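You operate a simulated robot arm through the tools that you are given. There is no shell and no other tool.

Carry out the task below with a simulated robot arm. There is one attempt and no reset: what you move stays moved.

Task
On the white bench, lock the open seat and pressure-test the block.
Fine: push in the black slider that stands out and the yellow slider, pump the red button into the green band, watch five seconds, then vent to zero and push yellow back in.
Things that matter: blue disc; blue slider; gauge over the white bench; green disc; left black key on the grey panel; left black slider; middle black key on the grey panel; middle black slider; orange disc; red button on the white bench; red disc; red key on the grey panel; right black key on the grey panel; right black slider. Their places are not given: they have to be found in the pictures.

Only the result counts: the job must be done as asked and must still hold three seconds after the hand-in. Knocking over, shifting, dropping, spilling or breaking anything else fails it.

Robot
A 6-joint arm with a two-finger gripper, fixed in place. Base frame: the origin is at the foot of the arm, x ahead of it, y to its left, z up. Lengths are in m, angles in degrees, forces in N, time in s.
Its first joint turns from -166.0 to 166.0 degrees. Payload 3.43 kg.
The tool frame sits at the grasp point between the pads (the TCP): z along the fingers, y along the line on which they close. The tips reach 0.02 m beyond it. Largest opening 0.19 m; the body of the gripper starts 0.248 m behind the TCP.
Orientation is told as [roll, pitch, yaw] about the base's x, y, z axes, in that order, counted from this pose: with the fingers straight down and closing along the base's y, the tool's x points along the base's -x, its y along +y and its z along -z.

Tools
- The arm moves only by the tool drive_tool. Its argument "plan" is a list of rows, each a list of 7 numbers: the shift along the tool's x, y, z in m, then the turn, a rotation vector about the tool's x, y, z in degrees, then the finger opening in m, from 0 to 0.19. In form: [[tx, ty, tz, ax, ay, az, fingers], ...]. A call has 1 to 20 rows; each row shifts and turns the commanded pose from where the row before left it, along the tool's axes as they then stand. A row lasts 0.2 s, in which the tool goes at most 0.05 m and 8.6 degrees; a call with a longer step from one row to the next is refused whole, and so is a gripper value outside its range. A pose out of reach is approached as far as the arm can. The call stops where the force on the tool passes 90 N (or 10 N more than at its start, if that is more) or the arm is blocked; 0.2 s more then pass. Each finger travels about 0.045 m/s and halts on what it meets, pressing with about 24 N; the grip force reading is that of the motor and also rises with nothing between the fingers. The clock runs only during rows and for 0.2 s after the last one: add rows that do not move to give the fingers time. The reply holds the time, the measured pose of the TCP, the force on the tool along the base axes, the opening and the grip force, in the units named above and with some noise, with the torque about the TCP (base axes, N m) and any sound that the robot's microphone picked up.
- Cameras (640 x 400 px; columns grow to the right, rows downward): "scene" is fixed at [0.3995, 0.65, 1.4084]; the picture's right is [-0.77, -0.63, 0.00], its down [-0.32, 0.39, -0.86] and it looks along [0.55, -0.67, -0.51] (base axes); focal length 360 px, centre (320, 200). "wrist" rides on the gripper at [0.07, -0.008, -0.288] in the tool frame; the picture's right is [0.12, 0.99, 0.00], its down [-0.96, 0.12, -0.25] and it looks along [-0.25, 0.03, 0.97] (tool axes); focal length 261 px, centre (320, 200).
- capture(camera): a new picture of that camera. The clock stands still meanwhile.
- slide_trunk(by): slides the trunk up (or, below 0, down) by that many m; the arm rides with it, the base frame stays. It gives what a move gives, with no picture.
- locate(camera, pixels): there is no depth. For up to 12 entries [column, row, z] of the newest picture of that camera ("zoom" is the newest enlarged one), the place [x, y] in the base frame at which the ray of that pixel passes the height z, good to about 0.002 m. The clock stands still meanwhile.
- zoom(camera, box): a new picture of the part [left, top, right, bottom] of that camera's present view, enlarged. The clock stands still meanwhile.
- finish_job(): hands the job in; it is judged then, once.

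Unless the task says otherwise, let go and move clear before handing in.

The tools are called after "Request:" by a JSON object that holds its "method" and its "body". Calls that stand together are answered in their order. drive_tool: Moves the arm, as the interface text tells. Its arguments: {"type":"object","properties":{"plan":{"type":"array","items":{"type":"array","items":{"type":"number"}}}},"required":["plan"]} The other tools are called the same way: slide_trunk (by) slides the trunk up or down; capture (camera) takes a picture; locate (camera, pixels) gives the place at which the rays of pixels pass given heights; zoom (camera, box) takes an enlarged picture of a part of a camera's view; finish_job () hands the job in.

At the start:

```text
clock: 0.0
eef_pos: [0.7416, -0.114, 1.1513]
ee_rot: [0.1, 0.1, 0.0]
ft_force: [0.1, -0.3, -0.6]
ft_torque: [0.0, 0.0, 0.04]
finger_gap: 0.1898
grip_force: 0.1
trunk travel left (down, up): [-0.175, 0.065]
```

scene: 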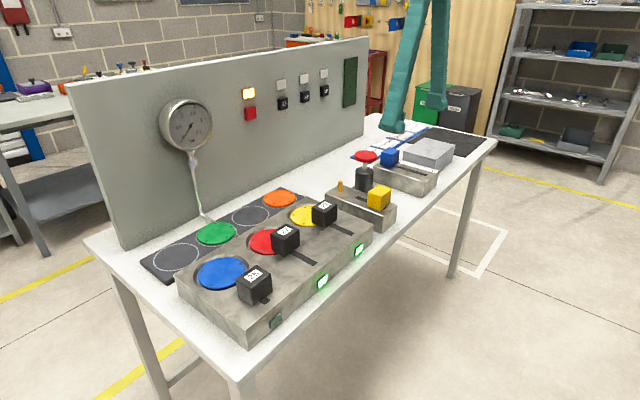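
wrist: 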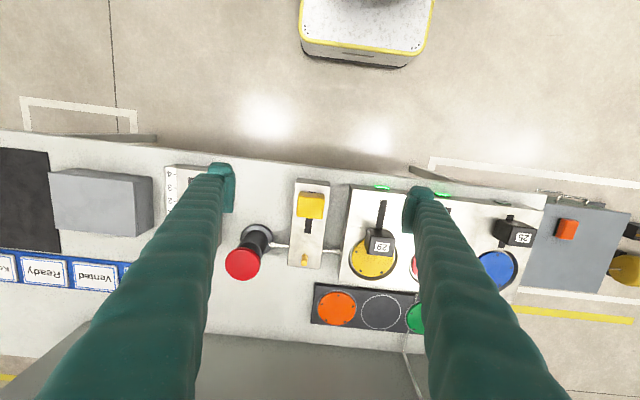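

The scene shows a block with three discs (blue ~(221,272), red ~(266,241), yellow ~(304,216)), black sliders, a yellow slider at (378,198), and a gauge at (188,124). I'll zoom in on these parts before moving.

Request:
{"method": "zoom", "body": {"camera": "scene", "box": [140, 170, 400, 350]}}

Request:
{"method": "zoom", "body": {"camera": "scene", "box": [140, 60, 380, 210]}}

Request:
{"method": "zoom", "body": {"camera": "scene", "box": [320, 110, 500, 240]}}

Request:
{"method": "zoom", "body": {"camera": "wrist", "box": [150, 130, 640, 350]}}

```text
2.22 times, centred on (270, 260) of scene
```

zoom: 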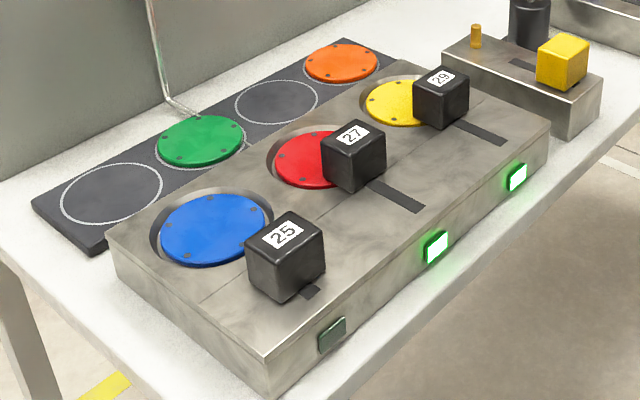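

```text
2.67 times, centred on (260, 135) of scene
```

zoom: 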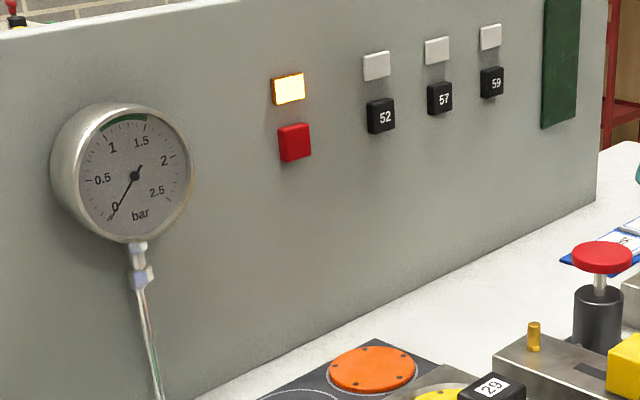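

```text
3.08 times, centred on (410, 175) of scene
```

zoom: 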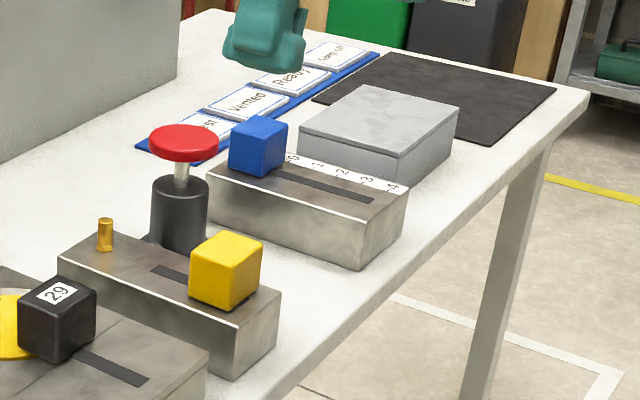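

```text
1.31 times, centred on (395, 240) of wrist
```

zoom: 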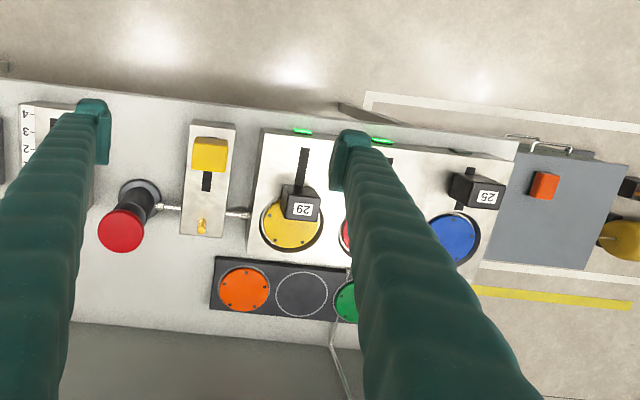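

Slider 25 at scene (254,285) is the one standing out: its lamp is dark and its slot is at the outer end. Yellow at (378,198) also sits at the outer end, and the gauge reads 0 with a green band around 1.0–1.5. Next I'll triangulate heights using both cameras.

Request:
{"method": "locate", "body": {"camera": "scene", "pixels": [[279, 199, 0.7], [279, 199, 0.8], [279, 199, 0.9], [279, 199, 1.0], [221, 272, 0.7], [221, 272, 0.8], [221, 272, 0.9], [221, 272, 1.0], [366, 156, 0.8], [366, 156, 0.9], [366, 156, 1.0], [366, 156, 1.1]]}}

Request:
{"method": "locate", "body": {"camera": "wrist", "pixels": [[337, 308, 0.7], [337, 308, 0.8], [337, 308, 0.9], [337, 308, 1.0], [496, 268, 0.7], [496, 268, 0.8], [496, 268, 0.9], [496, 268, 1.0], [242, 264, 0.8], [242, 264, 0.9], [242, 264, 1.0], [242, 264, 1.1]]}}

```text
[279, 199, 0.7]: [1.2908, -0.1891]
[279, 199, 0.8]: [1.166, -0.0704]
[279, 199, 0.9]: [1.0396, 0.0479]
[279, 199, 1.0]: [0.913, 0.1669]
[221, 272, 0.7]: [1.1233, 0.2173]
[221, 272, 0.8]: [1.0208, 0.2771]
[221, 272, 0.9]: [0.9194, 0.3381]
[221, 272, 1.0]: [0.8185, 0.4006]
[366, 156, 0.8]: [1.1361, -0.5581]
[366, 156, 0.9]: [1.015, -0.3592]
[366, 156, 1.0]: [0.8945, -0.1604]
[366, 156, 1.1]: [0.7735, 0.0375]
```

```text
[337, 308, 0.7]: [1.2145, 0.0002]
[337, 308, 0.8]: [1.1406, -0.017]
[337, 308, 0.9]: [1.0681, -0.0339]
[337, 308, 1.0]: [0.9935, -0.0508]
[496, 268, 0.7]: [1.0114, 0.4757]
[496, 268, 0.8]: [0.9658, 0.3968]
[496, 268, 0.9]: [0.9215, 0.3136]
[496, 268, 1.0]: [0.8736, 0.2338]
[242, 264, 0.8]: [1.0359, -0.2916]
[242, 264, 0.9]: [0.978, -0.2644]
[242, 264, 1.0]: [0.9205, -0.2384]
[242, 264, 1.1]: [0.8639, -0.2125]
```

Triangulation puts the orange disc at about (1.113,-0.024,0.84), the blue disc at (0.933,0.328,0.883) and the red button top at (0.947,-0.25,0.955). Next I'll zoom in on the sliders to get their faces.

Request:
{"method": "zoom", "body": {"camera": "wrist", "box": [460, 170, 580, 300]}}

Request:
{"method": "zoom", "body": {"camera": "wrist", "box": [220, 160, 340, 290]}}

Request:
{"method": "zoom", "body": {"camera": "scene", "box": [320, 140, 410, 240]}}

Request:
{"method": "zoom", "body": {"camera": "scene", "box": [150, 90, 230, 160]}}

Request:
{"method": "zoom", "body": {"camera": "scene", "box": [200, 230, 320, 340]}}

```text
3.08 times, centred on (520, 235) of wrist
```

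zoom: 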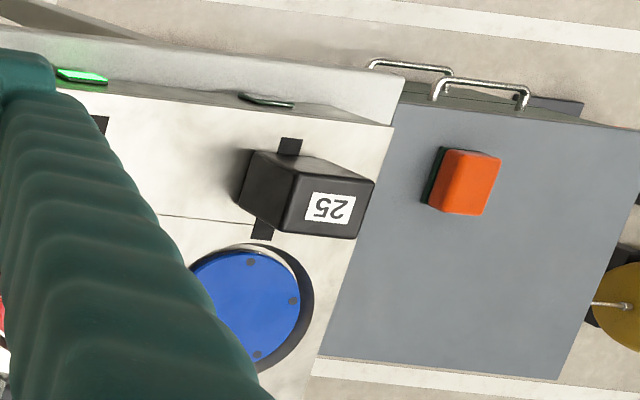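

```text
3.08 times, centred on (280, 225) of wrist
```

zoom: 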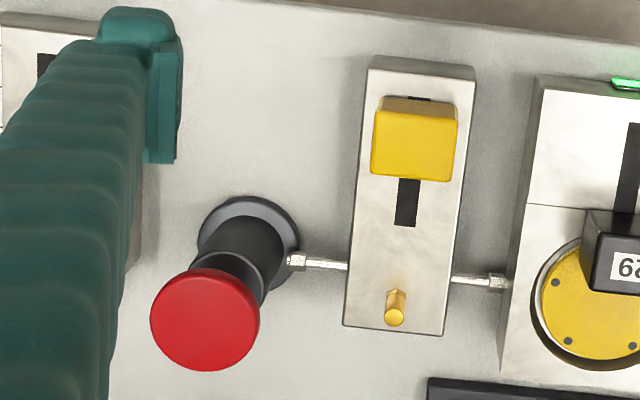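

```text
4.00 times, centred on (365, 190) of scene
```

zoom: 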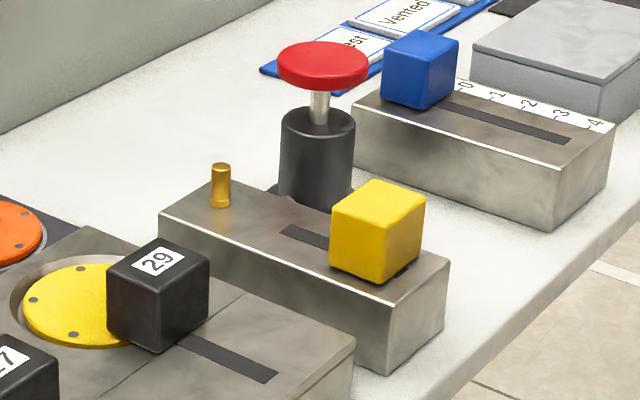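

```text
5.71 times, centred on (190, 125) of scene
```

zoom: 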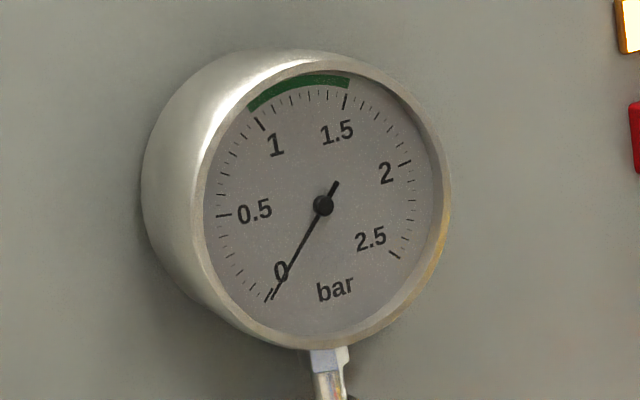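

```text
3.64 times, centred on (260, 285) of scene
```

zoom: 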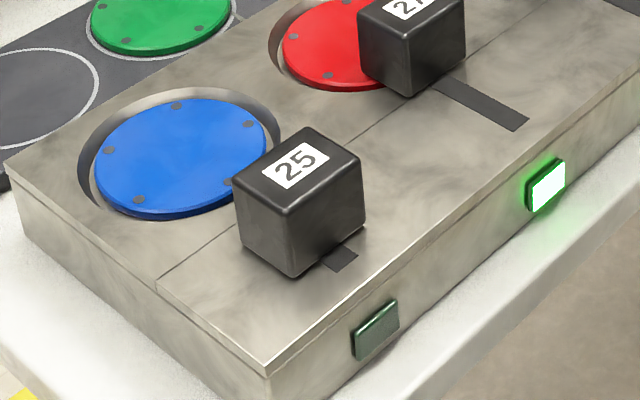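

Slider 25's top centre is at wrist (522.6,237.3) and scene (253.1,275.4). Yellow's top centre is at wrist (310.8,206.5) and scene (379.5,192). I'll locate both.

Request:
{"method": "locate", "body": {"camera": "wrist", "pixels": [[522.6, 237.3, 0.92], [522.6, 237.3, 0.95], [310.8, 206.5, 0.88], [310.8, 206.5, 0.95], [310.8, 189.5, 0.87], [310.8, 267.0, 0.87], [320, 187, 0.82], [530, 205, 0.88], [530, 205, 0.9], [505, 248, 0.88]]}}

Request:
{"method": "locate", "body": {"camera": "scene", "pixels": [[253.1, 275.4, 0.92], [253.1, 275.4, 0.95], [379.5, 192, 0.88], [379.5, 192, 0.95], [252.8, 304.6, 0.88], [241.6, 299, 0.89], [241.6, 299, 0.88], [236.5, 280, 0.93], [255.4, 265.4, 0.93], [273, 273, 0.93], [254, 286, 0.93]]}}

```text
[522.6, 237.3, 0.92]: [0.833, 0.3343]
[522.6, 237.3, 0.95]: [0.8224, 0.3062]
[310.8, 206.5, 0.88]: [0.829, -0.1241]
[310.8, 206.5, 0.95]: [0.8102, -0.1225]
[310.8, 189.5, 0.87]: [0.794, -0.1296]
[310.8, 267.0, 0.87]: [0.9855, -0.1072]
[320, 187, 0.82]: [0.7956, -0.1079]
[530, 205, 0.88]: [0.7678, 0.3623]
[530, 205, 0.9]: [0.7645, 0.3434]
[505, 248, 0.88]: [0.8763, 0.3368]
```

```text
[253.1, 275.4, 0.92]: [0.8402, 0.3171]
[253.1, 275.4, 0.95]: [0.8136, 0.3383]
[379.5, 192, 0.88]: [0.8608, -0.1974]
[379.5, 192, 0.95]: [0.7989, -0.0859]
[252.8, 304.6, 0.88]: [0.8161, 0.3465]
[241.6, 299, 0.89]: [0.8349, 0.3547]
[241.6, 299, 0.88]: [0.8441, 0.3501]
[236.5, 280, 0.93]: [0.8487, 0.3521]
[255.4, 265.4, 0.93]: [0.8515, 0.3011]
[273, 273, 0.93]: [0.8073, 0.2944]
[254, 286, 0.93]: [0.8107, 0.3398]
```

Slider 25 measures about (0.83,0.325) with its top at z≈0.93, and yellow about (0.819,-0.123) with its top at z≈0.925. I'll close the fingers and go above the near side of slider 25, staying high.

Request:
{"method": "drive_tool", "body": {"plan": [[0, 0.044, 0, 0, 0, 0, 0], [0, 0.044, 0, 0, 0, 0, 0], [0, 0.044, 0, 0, 0, 0, 0], [0, 0.044, 0, 0, 0, 0, 0], [0, 0.044, 0, 0, 0, 0, 0], [0, 0.044, 0, 0, 0, 0, 0], [0, 0.044, 0, 0, 0, 0, 0], [0, 0.044, 0, 0, 0, 0, 0], [0, 0.044, 0, 0, 0, 0, 0], [0, 0.043, 0, 0, 0, 0, 0], [0, 0, 0.03, 0, 0, 0, 0], [0, 0, 0.03, 0, 0, 0, 0], [0, 0, 0, 0, 0, 0, 0]]}}

Request:
{"method": "capture", "body": {"camera": "wrist"}}

Request:
{"method": "capture", "body": {"camera": "scene"}}

```text
clock: 2.8
eef_pos: [0.7423, 0.3251, 1.0921]
ee_rot: [0.0, -0.1, -0.2]
ft_force: [-0.1, 0.1, 0.6]
ft_torque: [0.02, 0.01, -0.03]
finger_gap: 0.0
grip_force: 24.2
trunk travel left (down, up): [-0.175, 0.065]
```

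```text
taken
```

wrist: 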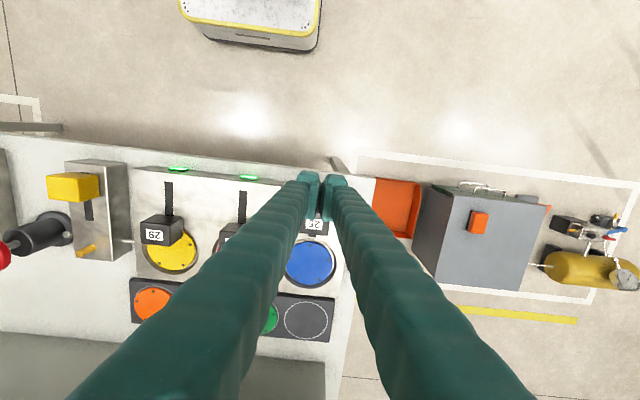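

```text
taken
```

scene: 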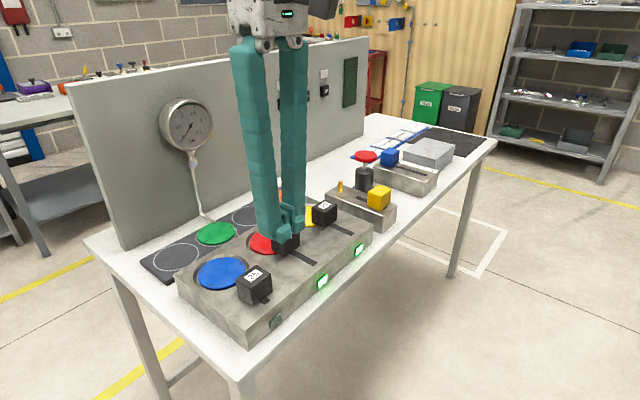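

Slider 25's label at wrist (315,224) is straight ahead of the fingers. I'll check its y, and the x of the seated slider 29, to know the travel.

Request:
{"method": "locate", "body": {"camera": "wrist", "pixels": [[315, 224, 0.93], [153, 236, 0.93], [311, 264, 0.883], [171, 250, 0.883], [71, 187, 0.925]]}}

Request:
{"method": "zoom", "body": {"camera": "wrist", "box": [260, 160, 380, 260]}}

Request:
{"method": "zoom", "body": {"camera": "scene", "box": [220, 190, 360, 310]}}

```text
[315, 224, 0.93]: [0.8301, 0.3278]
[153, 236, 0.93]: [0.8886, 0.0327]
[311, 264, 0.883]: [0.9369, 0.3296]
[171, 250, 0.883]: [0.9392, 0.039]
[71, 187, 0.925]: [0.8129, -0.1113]
```

```text
4.00 times, centred on (320, 210) of wrist
```

zoom: 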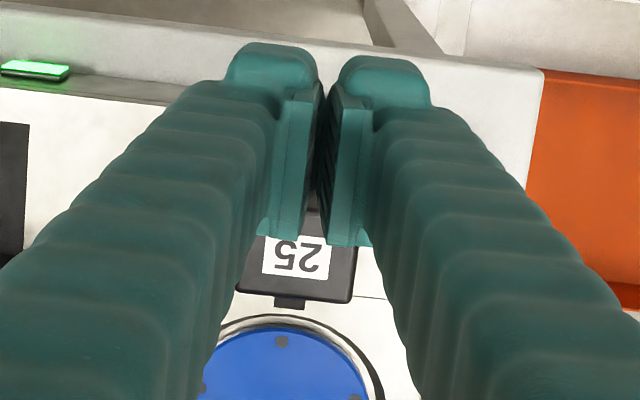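

```text
3.33 times, centred on (290, 250) of scene
```

zoom: 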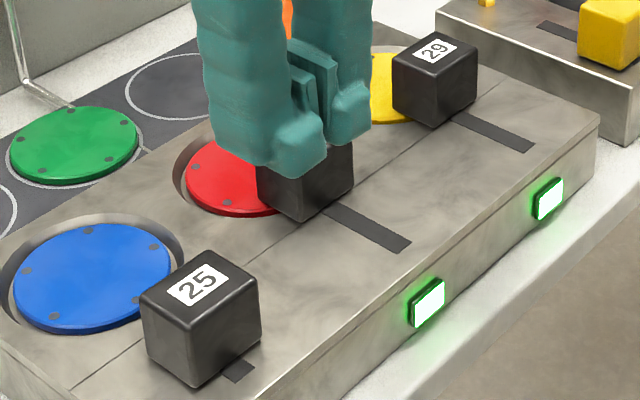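

Slider 25's centre is (0.830,0.327) and seated slider 29 is at x≈0.889, so the travel is about 0.058 m. I'll descend in front of slider 25 with the tips just above the block top.

Request:
{"method": "drive_tool", "body": {"plan": [[0, 0, 0.044, 0, 0, 0, 0], [0, 0, 0.044, 0, 0, 0, 0], [0, 0, 0.044, 0, 0, 0, 0], [0, 0, 0.04, 0, 0, 0, 0], [0, 0, 0, 0, 0, 0, 0]]}}

Request:
{"method": "zoom", "body": {"camera": "scene", "box": [200, 200, 360, 330]}}

Request:
{"method": "capture", "body": {"camera": "wrist"}}

```text
clock: 4.0
eef_pos: [0.7424, 0.3243, 0.9201]
ee_rot: [0.0, 0.0, 0.0]
ft_force: [-0.4, 0.6, -0.7]
ft_torque: [0.0, 0.02, 0.02]
finger_gap: 0.0002
grip_force: 24.2
trunk travel left (down, up): [-0.175, 0.065]
```

```text
3.08 times, centred on (280, 265) of scene
```

zoom: 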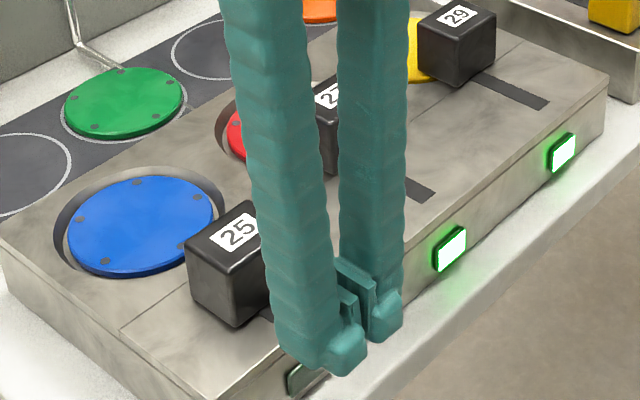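

```text
taken
```

wrist: 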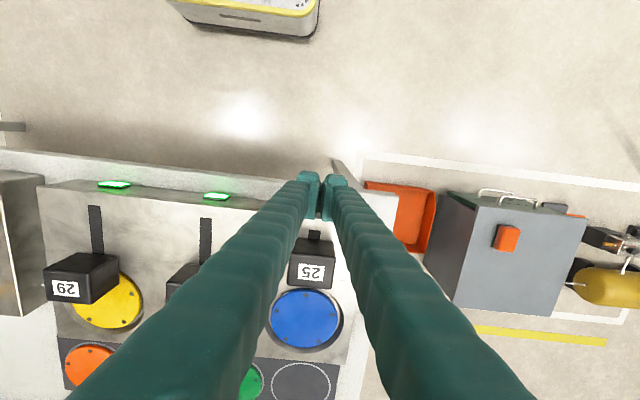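

The tips are in front of slider 25 at wrist (315,200) with clear space, z=0.920. I'll push in +x (tool −x) in small steps.

Request:
{"method": "drive_tool", "body": {"plan": [[-0.02, 0, 0.003, 0, 0, 0, 0], [-0.02, 0, 0, 0, 0, 0, 0], [-0.01, 0, 0, 0, 0, 0, 0], [-0.01, 0, 0, 0, 0, 0, 0], [-0.01, 0, 0, 0, 0, 0, 0], [-0.01, 0, 0, 0, 0, 0, 0], [-0.01, 0, 0, 0, 0, 0, 0], [-0.01, 0, 0, 0, 0, 0, 0], [0, 0, 0, 0, 0, 0, 0]]}}

Request:
{"method": "zoom", "body": {"camera": "scene", "box": [200, 200, 360, 330]}}

```text
clock: 6.0
eef_pos: [0.8417, 0.3242, 0.9168]
ee_rot: [-0.1, 0.1, 0.0]
ft_force: [-15.2, -3.2, -0.1]
ft_torque: [-0.07, 0.09, -0.06]
finger_gap: 0.0063
grip_force: 34.2
trunk travel left (down, up): [-0.175, 0.065]
```

```text
3.08 times, centred on (280, 265) of scene
```

zoom: 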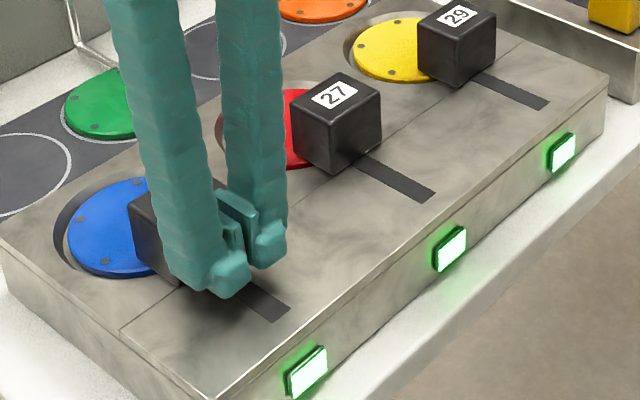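

The third lamp at zoom (307,372) is now green, with 15 N pushback. I'll push a few more millimetres to make sure it is fully in, then back off.

Request:
{"method": "drive_tool", "body": {"plan": [[-0.004, 0, 0, 0, 0, 0, 0], [-0.003, 0, 0, 0, 0, 0, 0], [0, 0, 0, 0, 0, 0, 0]]}}

Request:
{"method": "zoom", "body": {"camera": "scene", "box": [200, 200, 360, 330]}}

```text
clock: 6.8
eef_pos: [0.842, 0.3252, 0.9169]
ee_rot: [-0.1, 0.9, 0.0]
ft_force: [-43.7, 12.9, 8.4]
ft_torque: [0.34, 0.13, 0.29]
finger_gap: 0.006
grip_force: 34.9
trunk travel left (down, up): [-0.175, 0.065]
stopped in row 3: the force on the tool passed its limit at 92 N (the readings are from after the stop); the commanded pose is now the measured one
```

```text
3.08 times, centred on (280, 265) of scene
```

zoom: 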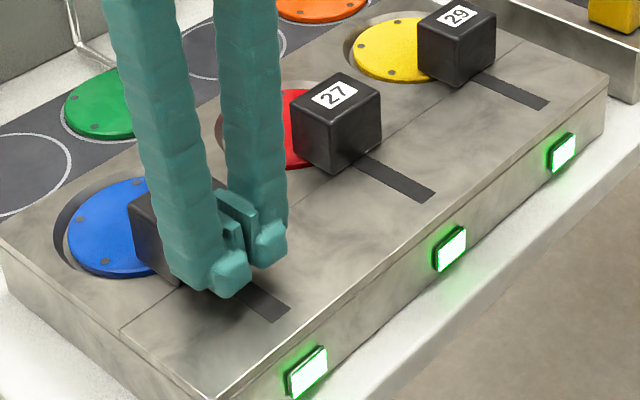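

The slider is at its stop (over 90 N) with the lamp lit. I'll retreat toward −x, then rise and check that slider 25 stayed in.

Request:
{"method": "drive_tool", "body": {"plan": [[0.005, 0, 0, 0, 0, 0, 0], [0.01, 0, 0, 0, 0, 0, 0], [0.02, 0, 0, 0, 0, 0, 0], [0.02, 0, 0, 0, 0, 0, 0], [0, 0, -0.04, 0, 0, 0, 0], [0, 0, -0.04, 0, 0, 0, 0], [0, 0, -0.04, 0, 0, 0, 0], [0, 0, -0.04, 0, 0, 0, 0], [0, 0, 0, 0, 0, 0, 0]]}}

Request:
{"method": "zoom", "body": {"camera": "scene", "box": [200, 200, 360, 330]}}

Request:
{"method": "capture", "body": {"camera": "wrist"}}

```text
clock: 8.8
eef_pos: [0.7914, 0.3227, 1.0774]
ee_rot: [-0.2, 0.6, -0.1]
ft_force: [0.1, -0.3, -0.5]
ft_torque: [-0.01, 0.02, -0.03]
finger_gap: 0.0
grip_force: 34.5
trunk travel left (down, up): [-0.175, 0.065]
```

```text
3.08 times, centred on (280, 265) of scene
```

zoom: 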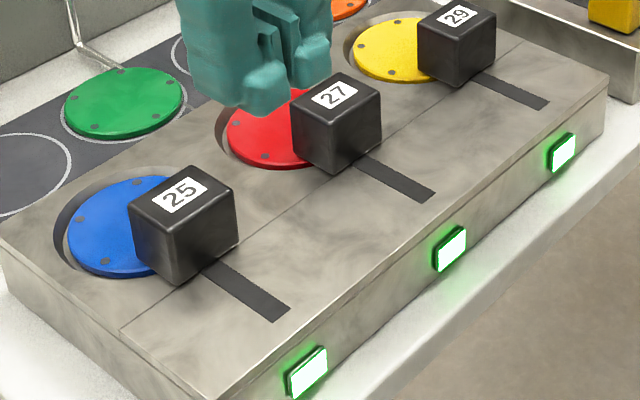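

```text
taken
```

wrist: 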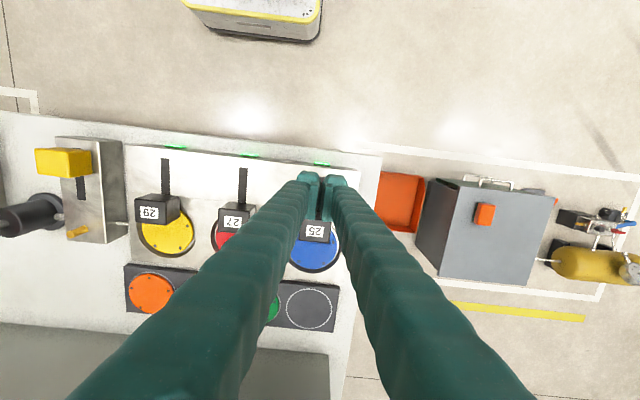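

All three black sliders are now in and all lamps are green. Next I'll move to the near side of the yellow slider, staying high.

Request:
{"method": "drive_tool", "body": {"plan": [[0.025, -0.035, 0, 0, 0, 0, 0], [0.025, -0.035, 0, 0, 0, 0, 0], [0, -0.047, 0, 0, -0.6, 0, 0], [0, -0.047, 0, 0, 0, 0, 0], [0, -0.047, 0, 0, 0, 0, 0], [0, -0.047, 0, 0, 0, 0, 0], [0, -0.047, 0, 0, 0, 0, 0], [0, -0.047, 0, 0, 0, 0, 0], [0, -0.047, 0, 0, 0, 0, 0], [0, -0.046, 0, 0, 0, 0, 0], [0, 0, 0, 0, 0, 0, 0]]}}

Request:
{"method": "capture", "body": {"camera": "wrist"}}

Request:
{"method": "zoom", "body": {"camera": "scene", "box": [300, 110, 460, 240]}}

```text
clock: 11.2
eef_pos: [0.7426, -0.123, 1.0781]
ee_rot: [0.0, 0.1, 0.0]
ft_force: [-0.3, 0.2, 0.6]
ft_torque: [0.01, 0.0, 0.01]
finger_gap: 0.0
grip_force: 34.8
trunk travel left (down, up): [-0.175, 0.065]
```

```text
taken
```

wrist: 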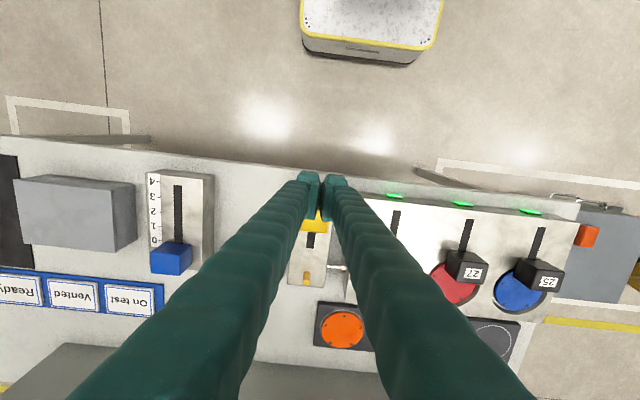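

```text
3.08 times, centred on (380, 175) of scene
```

zoom: 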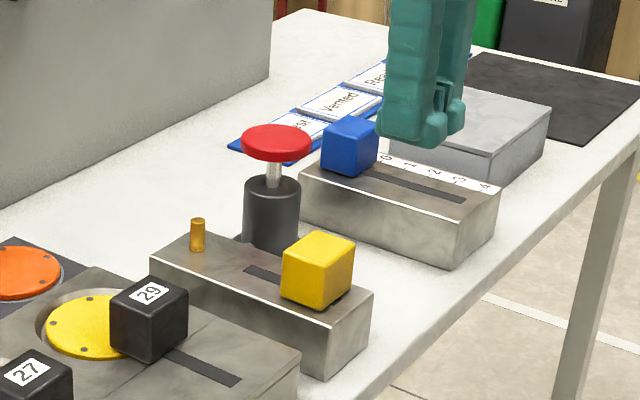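

Yellow sits directly ahead of the fingers at wrist (313,220). I'll descend to z≈0.915 and push +x in small steps.

Request:
{"method": "drive_tool", "body": {"plan": [[0, 0, 0.044, 0, 0, 0, 0], [0, 0, 0.044, 0, 0, 0, 0], [0, 0, 0.044, 0, 0, 0, 0], [0, 0, 0.03, 0, 0, 0, 0], [-0.015, 0, 0, 0, 0, 0, 0], [-0.01, 0, 0, 0, 0, 0, 0], [-0.01, 0, 0, 0, 0, 0, 0], [-0.01, 0, 0, 0, 0, 0, 0], [-0.01, 0, 0, 0, 0, 0, 0], [-0.01, 0, 0, 0, 0, 0, 0], [0, 0, 0, 0, 0, 0, 0]]}}

Request:
{"method": "zoom", "body": {"camera": "scene", "box": [300, 110, 460, 240]}}

Request:
{"method": "capture", "body": {"camera": "wrist"}}

```text
clock: 13.6
eef_pos: [0.8064, -0.1243, 0.9162]
ee_rot: [-0.1, 0.2, -0.1]
ft_force: [0.0, 0.1, -0.1]
ft_torque: [-0.03, -0.02, 0.01]
finger_gap: 0.0
grip_force: 34.6
trunk travel left (down, up): [-0.175, 0.065]
```

```text
3.08 times, centred on (380, 175) of scene
```

zoom: 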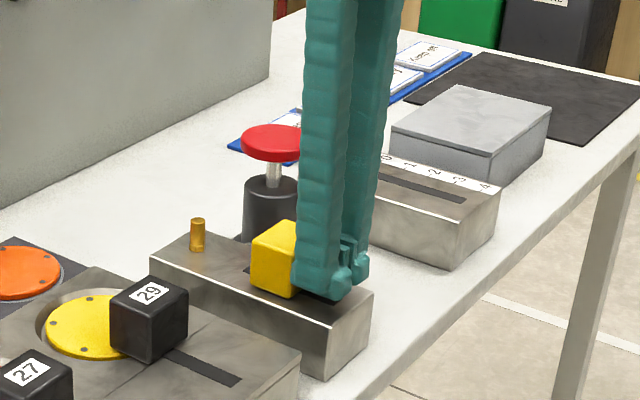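

```text
taken
```

wrist: 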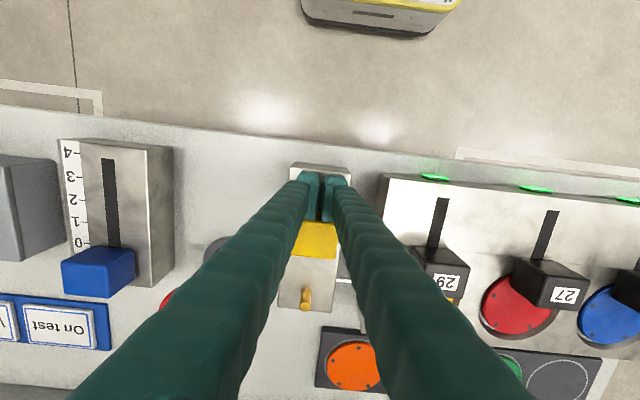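

Yellow moves freely with no force. I'll keep pushing in 5 mm steps until it reaches its stop.

Request:
{"method": "drive_tool", "body": {"plan": [[-0.005, 0, 0, 0, 0, 0, 0], [-0.005, 0, 0, 0, 0, 0, 0], [-0.005, 0, 0, 0, 0, 0, 0], [-0.004, 0, 0, 0, 0, 0, 0], [0, 0, 0, 0, 0, 0, 0]]}}

Request:
{"method": "zoom", "body": {"camera": "scene", "box": [300, 110, 460, 240]}}

```text
clock: 14.8
eef_pos: [0.8254, -0.1228, 0.9158]
ee_rot: [-0.1, 0.1, -0.1]
ft_force: [-0.5, 0.4, -0.2]
ft_torque: [-0.03, 0.0, 0.01]
finger_gap: 0.0
grip_force: 34.4
trunk travel left (down, up): [-0.175, 0.065]
```

```text
3.08 times, centred on (380, 175) of scene
```

zoom: 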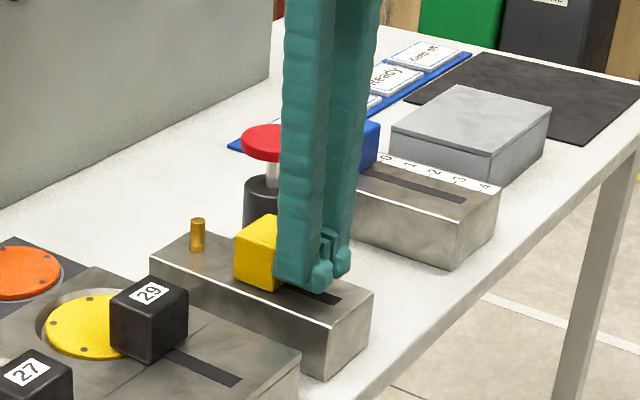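

Still free, so I'll continue toward the stop in 3 mm steps.

Request:
{"method": "drive_tool", "body": {"plan": [[-0.003, 0, 0, 0, 0, 0, 0], [-0.003, 0, 0, 0, 0, 0, 0], [-0.003, 0, 0, 0, 0, 0, 0], [-0.003, 0, 0, 0, 0, 0, 0], [0, 0, 0, 0, 0, 0, 0]]}}

Request:
{"method": "zoom", "body": {"camera": "scene", "box": [300, 110, 460, 240]}}

```text
clock: 16.0
eef_pos: [0.8316, -0.1235, 0.916]
ee_rot: [-0.1, 0.5, -0.1]
ft_force: [-78.7, 0.0, -5.2]
ft_torque: [-0.14, 0.73, 0.09]
finger_gap: 0.0057
grip_force: 34.7
trunk travel left (down, up): [-0.175, 0.065]
```

```text
3.08 times, centred on (380, 175) of scene
```

zoom: 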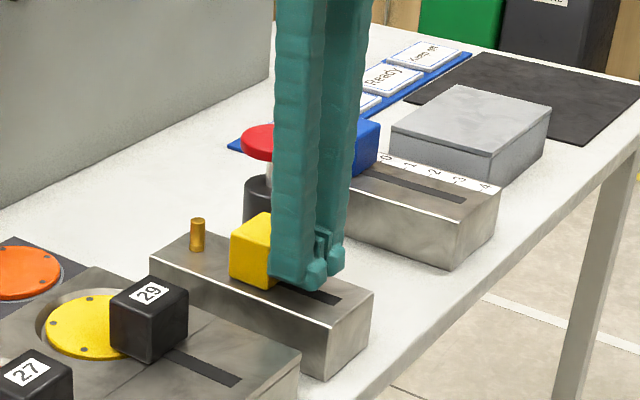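

Yellow is at its stop (−79 N at x=0.8316). I'll back off, rise, and look at the red button.

Request:
{"method": "drive_tool", "body": {"plan": [[0.006, 0, 0, 0, 0, 0, 0], [0.01, 0, 0, 0, 0, 0, 0], [0.02, 0, 0, 0, 0, 0, 0], [0.01, 0, -0.03, 0, 0, 0, 0], [0, 0, -0.04, 0, 0, 0, 0], [0, 0, -0.04, 0, 0, 0, 0], [0, 0, -0.04, 0, 0, 0, 0], [0, -0.02, 0, 0, 0, 0, 0], [0, -0.02, 0, 0, 0, 0, 0], [0, 0, 0, 0, 0, 0, 0]]}}

Request:
{"method": "capture", "body": {"camera": "wrist"}}

Request:
{"method": "zoom", "body": {"camera": "scene", "box": [300, 110, 460, 240]}}

Request:
{"method": "zoom", "body": {"camera": "scene", "box": [150, 90, 230, 160]}}

```text
clock: 18.2
eef_pos: [0.7931, -0.1634, 1.0665]
ee_rot: [0.0, 0.1, -0.1]
ft_force: [-0.1, -0.3, 0.0]
ft_torque: [-0.02, 0.03, 0.02]
finger_gap: 0.0
grip_force: 33.7
trunk travel left (down, up): [-0.175, 0.065]
```

```text
taken
```

wrist: 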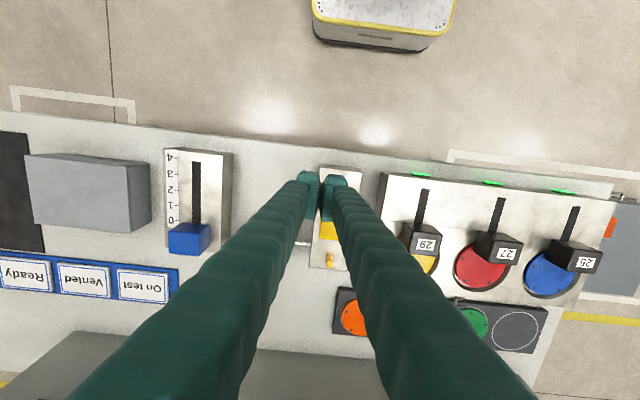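

```text
3.08 times, centred on (380, 175) of scene
```

zoom: 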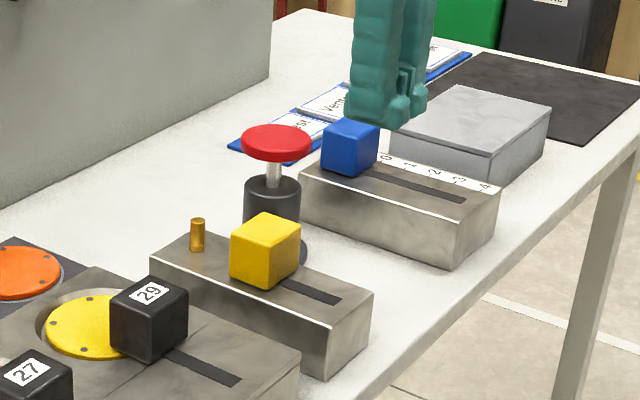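

```text
5.71 times, centred on (190, 125) of scene
```

zoom: 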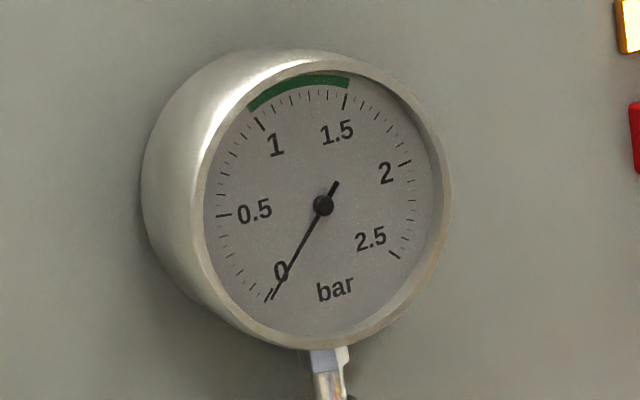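

Yellow is fully in (zoom (265,250)) and the gauge reads 0. I'll move above the red button at about (0.942,-0.25), staying above its top (~0.955).

Request:
{"method": "drive_tool", "body": {"plan": [[-0.03, -0.018, 0, 0, 0, 0, 0], [-0.03, -0.018, 0, 0, 0, 0, 0], [-0.03, -0.018, 0, 0, 0, 0, 0], [-0.03, -0.018, 0, 0, 0, 0, 0], [-0.029, -0.015, 0, 0, 0, 0, 0], [0, 0, 0.03, 0, 0, 0, 0], [0, 0, 0, 0, 0, 0, 0]]}}

Request:
{"method": "zoom", "body": {"camera": "scene", "box": [300, 90, 460, 220]}}

Request:
{"method": "capture", "body": {"camera": "wrist"}}

Request:
{"method": "capture", "body": {"camera": "scene"}}

```text
clock: 19.8
eef_pos: [0.9399, -0.249, 1.0379]
ee_rot: [-0.1, 0.1, -0.2]
ft_force: [-0.5, 0.3, 0.1]
ft_torque: [0.01, 0.02, -0.02]
finger_gap: 0.0001
grip_force: 34.4
trunk travel left (down, up): [-0.175, 0.065]
```

```text
3.08 times, centred on (380, 155) of scene
```

zoom: 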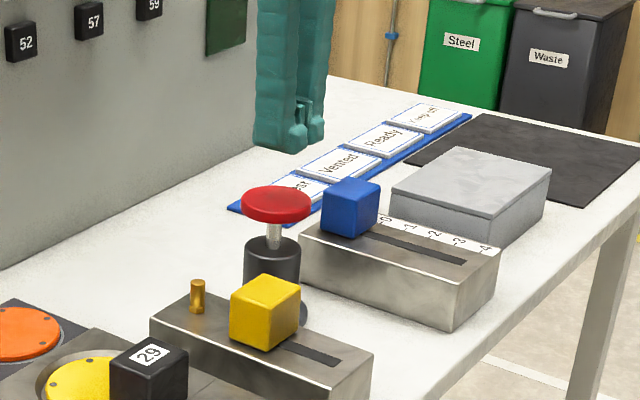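

```text
taken
```

wrist: 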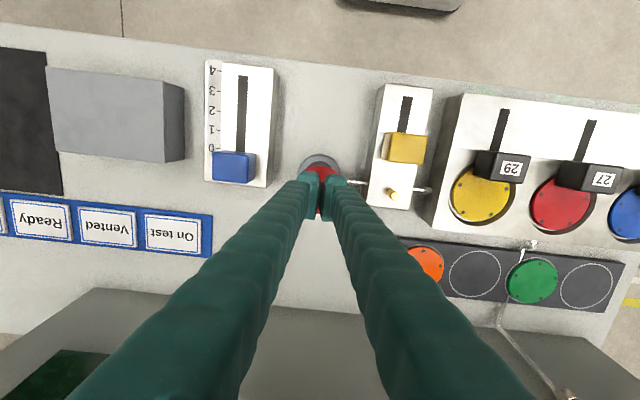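

```text
taken
```

scene: 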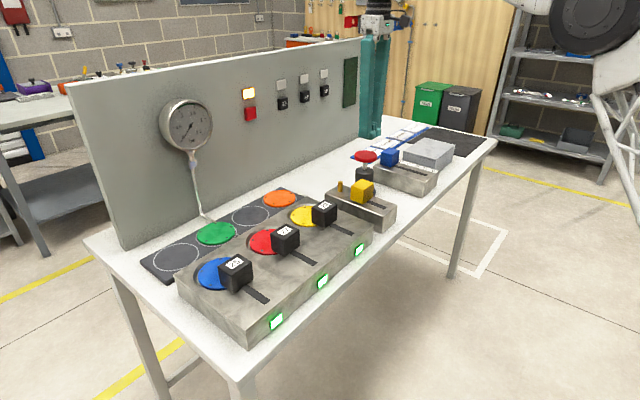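

The fingertips are over the red button (wrist (325,195)). I'll descend to first contact in small steps.

Request:
{"method": "drive_tool", "body": {"plan": [[0, 0, 0.03, 0, 0, 0, 0], [0, 0, 0.02, 0, 0, 0, 0], [0, 0, 0.008, 0, 0, 0, 0], [0, 0, 0.005, 0, 0, 0, 0], [0, 0, 0, 0, 0, 0, 0]]}}

Request:
{"method": "zoom", "body": {"camera": "scene", "box": [320, 110, 420, 200]}}

Request:
{"method": "zoom", "body": {"camera": "scene", "box": [150, 90, 230, 160]}}

```text
clock: 21.0
eef_pos: [0.9412, -0.2498, 0.9743]
ee_rot: [-0.1, 0.1, 0.0]
ft_force: [-0.9, -0.4, 1.8]
ft_torque: [0.01, -0.01, 0.03]
finger_gap: 0.0003
grip_force: 34.3
trunk travel left (down, up): [-0.175, 0.065]
```

```text
4.44 times, centred on (370, 155) of scene
```

zoom: 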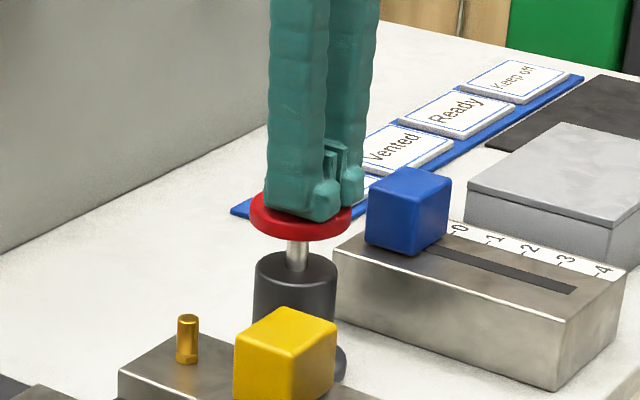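

```text
5.71 times, centred on (190, 125) of scene
```

zoom: 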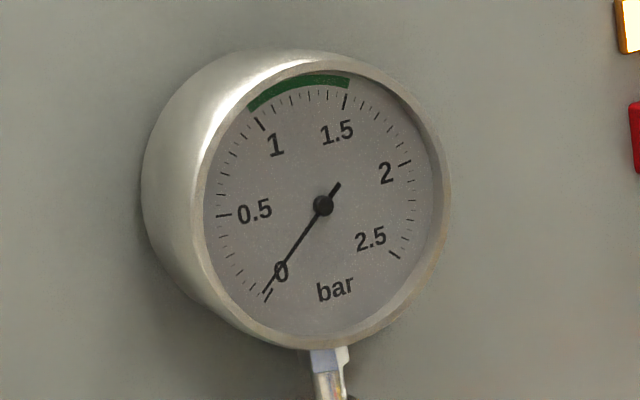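

The fingers are touching (1.8 N) and the needle has barely moved. I'll press 10 mm in steps and look again.

Request:
{"method": "drive_tool", "body": {"plan": [[0, 0, 0.004, 0, 0, 0, 0], [0, 0, 0.003, 0, 0, 0, 0], [0, 0, 0.003, 0, 0, 0, 0], [0, 0, 0, 0, 0, 0, 0]]}}

Request:
{"method": "zoom", "body": {"camera": "scene", "box": [320, 110, 420, 200]}}

Request:
{"method": "zoom", "body": {"camera": "scene", "box": [150, 90, 230, 160]}}

```text
clock: 22.0
eef_pos: [0.9407, -0.2509, 0.9637]
ee_rot: [-0.2, 0.1, -0.1]
ft_force: [0.8, -0.8, 2.6]
ft_torque: [0.07, -0.06, -0.05]
finger_gap: 0.0
grip_force: 34.4
trunk travel left (down, up): [-0.175, 0.065]
```

```text
4.44 times, centred on (370, 155) of scene
```

zoom: 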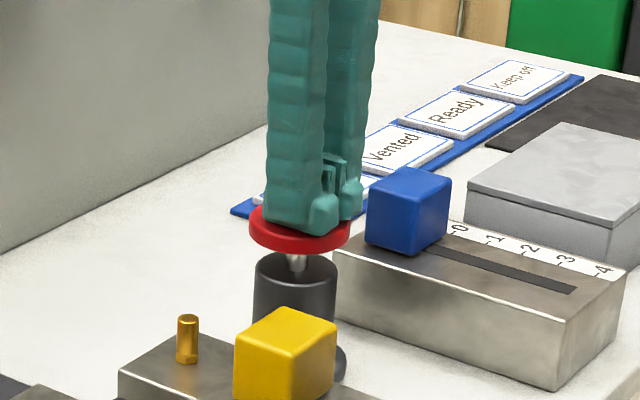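

```text
5.71 times, centred on (190, 125) of scene
```

zoom: 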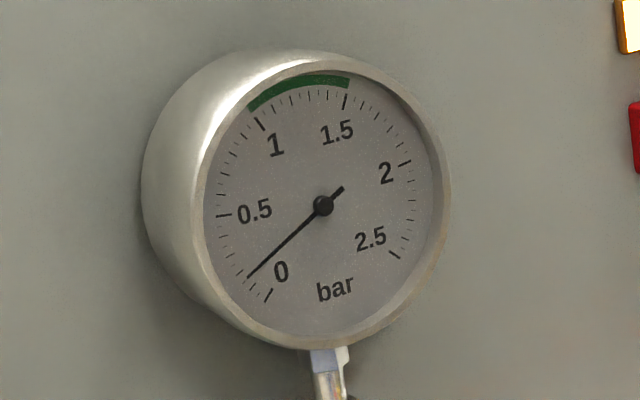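

10 mm of stroke gave about 0.15 bar. I'll press further in steps toward the bottom of the stroke.

Request:
{"method": "drive_tool", "body": {"plan": [[0, 0, 0.004, 0, 0, 0, 0], [0, 0, 0.003, 0, 0, 0, 0], [0, 0, 0.003, 0, 0, 0, 0], [0, 0, 0, 0, 0, 0, 0]]}}

Request:
{"method": "zoom", "body": {"camera": "scene", "box": [320, 110, 420, 200]}}

Request:
{"method": "zoom", "body": {"camera": "scene", "box": [150, 90, 230, 160]}}

```text
clock: 23.0
eef_pos: [0.9393, -0.2501, 0.9529]
ee_rot: [0.0, 0.0, -0.1]
ft_force: [-1.5, 1.8, 4.2]
ft_torque: [0.06, 0.0, 0.04]
finger_gap: 0.006
grip_force: 34.5
trunk travel left (down, up): [-0.175, 0.065]
```

```text
4.44 times, centred on (370, 155) of scene
```

zoom: 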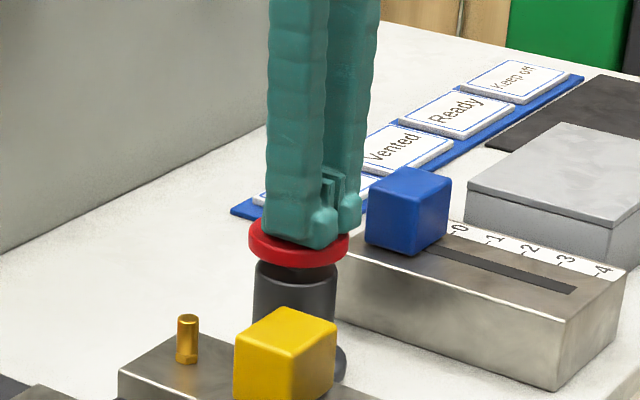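

```text
5.71 times, centred on (190, 125) of scene
```

zoom: 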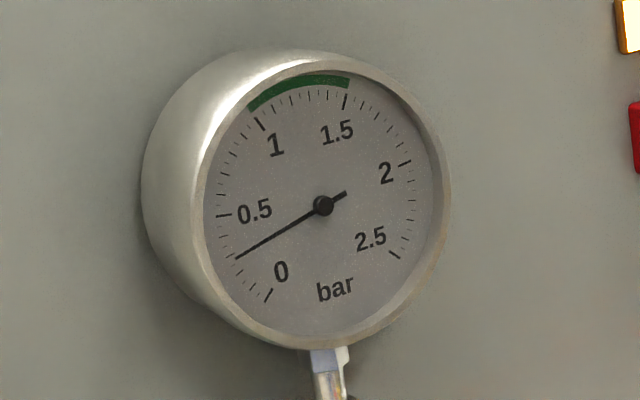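

About 0.26 bar now, near the bottom of the stroke. I'll raise the fingers to let the button return, then check the pressure holds.

Request:
{"method": "drive_tool", "body": {"plan": [[0, 0, 0.003, 0, 0, 0, 0], [0, 0, -0.01, 0, 0, 0, 0], [0, 0, -0.015, 0, 0, 0, 0], [0, 0, 0, 0, 0, 0, 0]]}}

Request:
{"method": "zoom", "body": {"camera": "scene", "box": [320, 110, 420, 200]}}

Request:
{"method": "zoom", "body": {"camera": "scene", "box": [150, 90, 230, 160]}}

```text
clock: 24.0
eef_pos: [0.9399, -0.2509, 0.9756]
ee_rot: [-0.1, 0.0, -0.1]
ft_force: [-1.2, -0.1, 2.3]
ft_torque: [0.03, -0.01, 0.02]
finger_gap: 0.0
grip_force: 34.0
trunk travel left (down, up): [-0.175, 0.065]
```

```text
4.44 times, centred on (370, 155) of scene
```

zoom: 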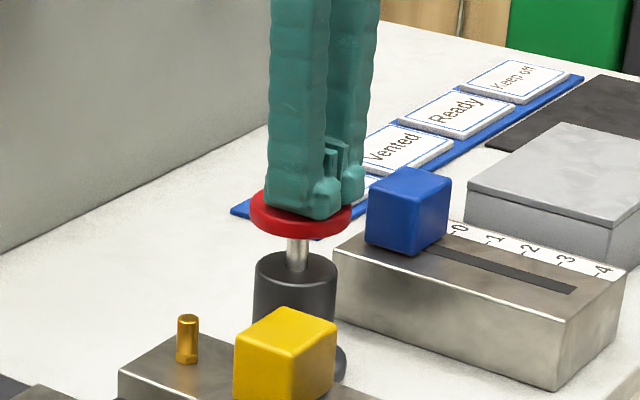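

```text
5.71 times, centred on (190, 125) of scene
```

zoom: 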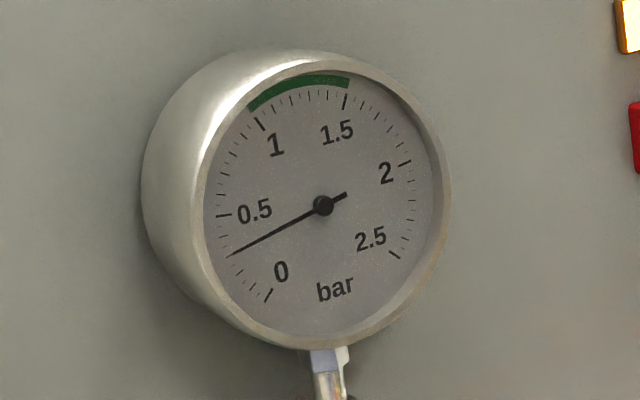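

It holds at about 0.29 bar per stroke with the button back up. Two more equal strokes, then I'll read the gauge again.

Request:
{"method": "drive_tool", "body": {"plan": [[0, 0, 0.007, 0, 0, 0, 0], [0, 0, 0.006, 0, 0, 0, 0], [0, 0, 0.006, 0, 0, 0, 0], [0, 0, 0.006, 0, 0, 0, 0], [0, 0, 0, 0, 0, 0, 0], [0, 0, -0.01, 0, 0, 0, 0], [0, 0, -0.015, 0, 0, 0, 0], [0, 0, -0.003, 0, 0, 0, 0], [0, 0, 0.003, 0, 0, 0, 0], [0, 0, 0.007, 0, 0, 0, 0], [0, 0, 0.006, 0, 0, 0, 0], [0, 0, 0.006, 0, 0, 0, 0], [0, 0, 0.006, 0, 0, 0, 0], [0, 0, 0, 0, 0, 0, 0], [0, 0, -0.01, 0, 0, 0, 0], [0, 0, -0.015, 0, 0, 0, 0], [0, 0, -0.003, 0, 0, 0, 0], [0, 0, 0.003, 0, 0, 0, 0]]}}

Request:
{"method": "zoom", "body": {"camera": "scene", "box": [150, 90, 230, 160]}}

Request:
{"method": "zoom", "body": {"camera": "scene", "box": [320, 110, 420, 200]}}

```text
clock: 27.8
eef_pos: [0.9407, -0.2501, 0.975]
ee_rot: [0.0, 0.0, -0.1]
ft_force: [-0.8, -0.3, 3.0]
ft_torque: [0.02, -0.04, -0.01]
finger_gap: 0.0058
grip_force: 34.9
trunk travel left (down, up): [-0.175, 0.065]
```

```text
5.71 times, centred on (190, 125) of scene
```

zoom: 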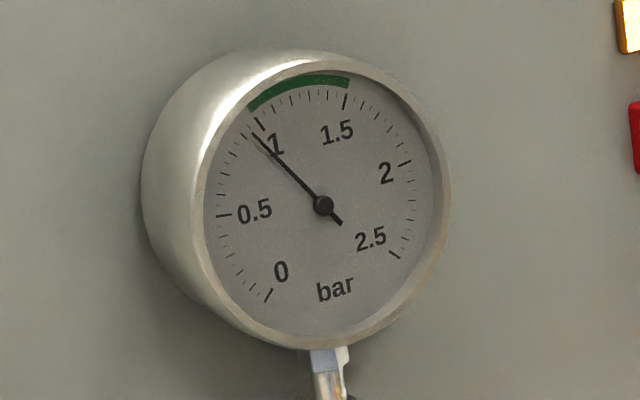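

```text
4.44 times, centred on (370, 155) of scene
```

zoom: 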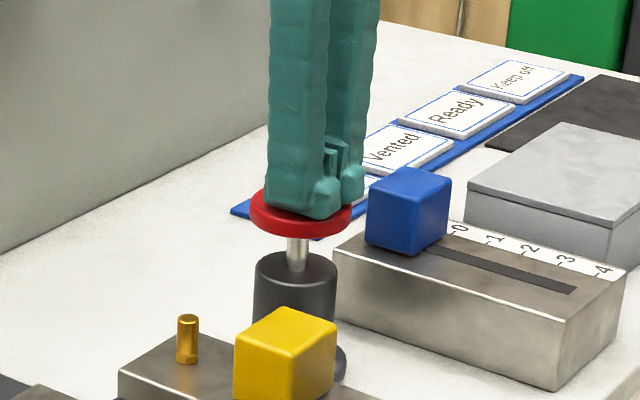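

The gauge is at about 0.94 bar, with ~0.32 per stroke and the band at 1.0–1.5. One more stroke should land near 1.25.

Request:
{"method": "drive_tool", "body": {"plan": [[0, 0, 0.007, 0, 0, 0, 0], [0, 0, 0.006, 0, 0, 0, 0], [0, 0, 0.006, 0, 0, 0, 0], [0, 0, 0.005, 0, 0, 0, 0], [0, 0, 0, 0, 0, 0, 0], [0, 0, -0.01, 0, 0, 0, 0], [0, 0, -0.014, 0, 0, 0, 0], [0, 0, -0.01, 0, 0, 0, 0], [0, 0, 0, 0, 0, 0, 0]]}}

Request:
{"method": "zoom", "body": {"camera": "scene", "box": [150, 90, 230, 160]}}

Request:
{"method": "capture", "body": {"camera": "scene"}}

```text
clock: 29.8
eef_pos: [0.9406, -0.2501, 0.9844]
ee_rot: [-0.1, 0.1, -0.2]
ft_force: [0.3, 0.4, 0.2]
ft_torque: [-0.01, 0.0, -0.04]
finger_gap: 0.0
grip_force: 34.8
trunk travel left (down, up): [-0.175, 0.065]
```

```text
5.71 times, centred on (190, 125) of scene
```

zoom: 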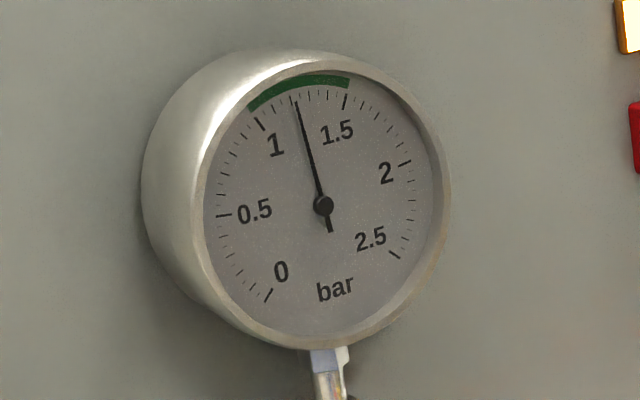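

```text
taken
```

scene: 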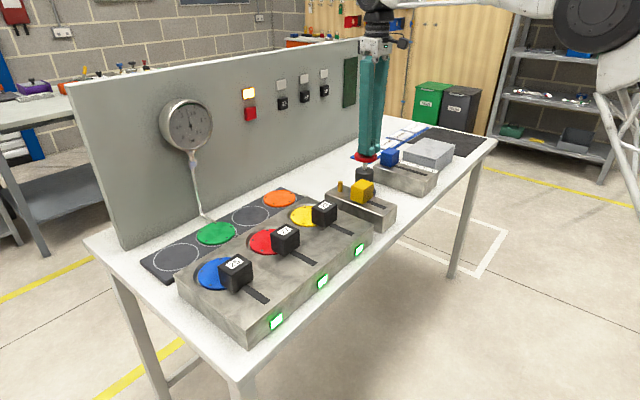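

The needle is at about 1.23 bar, inside the green band. I'll rise clear and hold for over five seconds, watching for a drop.

Request:
{"method": "drive_tool", "body": {"plan": [[0, 0, -0.03, 0, 0, 0, 0], [0, 0, -0.03, 0, 0, 0, 0], [0, 0, 0, 0, 0, 0, 0], [0, 0, 0, 0, 0, 0, 0], [0, 0, 0, 0, 0, 0, 0], [0, 0, 0, 0, 0, 0, 0], [0, 0, 0, 0, 0, 0, 0], [0, 0, 0, 0, 0, 0, 0], [0, 0, 0, 0, 0, 0, 0], [0, 0, 0, 0, 0, 0, 0], [0, 0, 0, 0, 0, 0, 0], [0, 0, 0, 0, 0, 0, 0]]}}

Request:
{"method": "zoom", "body": {"camera": "scene", "box": [150, 90, 230, 160]}}

```text
clock: 32.4
eef_pos: [0.9407, -0.2513, 1.0458]
ee_rot: [-0.2, 0.0, -0.1]
ft_force: [-0.2, -0.3, -0.8]
ft_torque: [0.0, 0.03, -0.01]
finger_gap: 0.0
grip_force: 34.5
trunk travel left (down, up): [-0.175, 0.065]
```

```text
5.71 times, centred on (190, 125) of scene
```

zoom: 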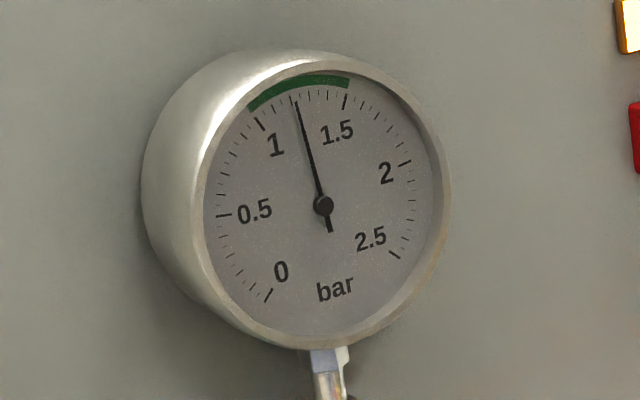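

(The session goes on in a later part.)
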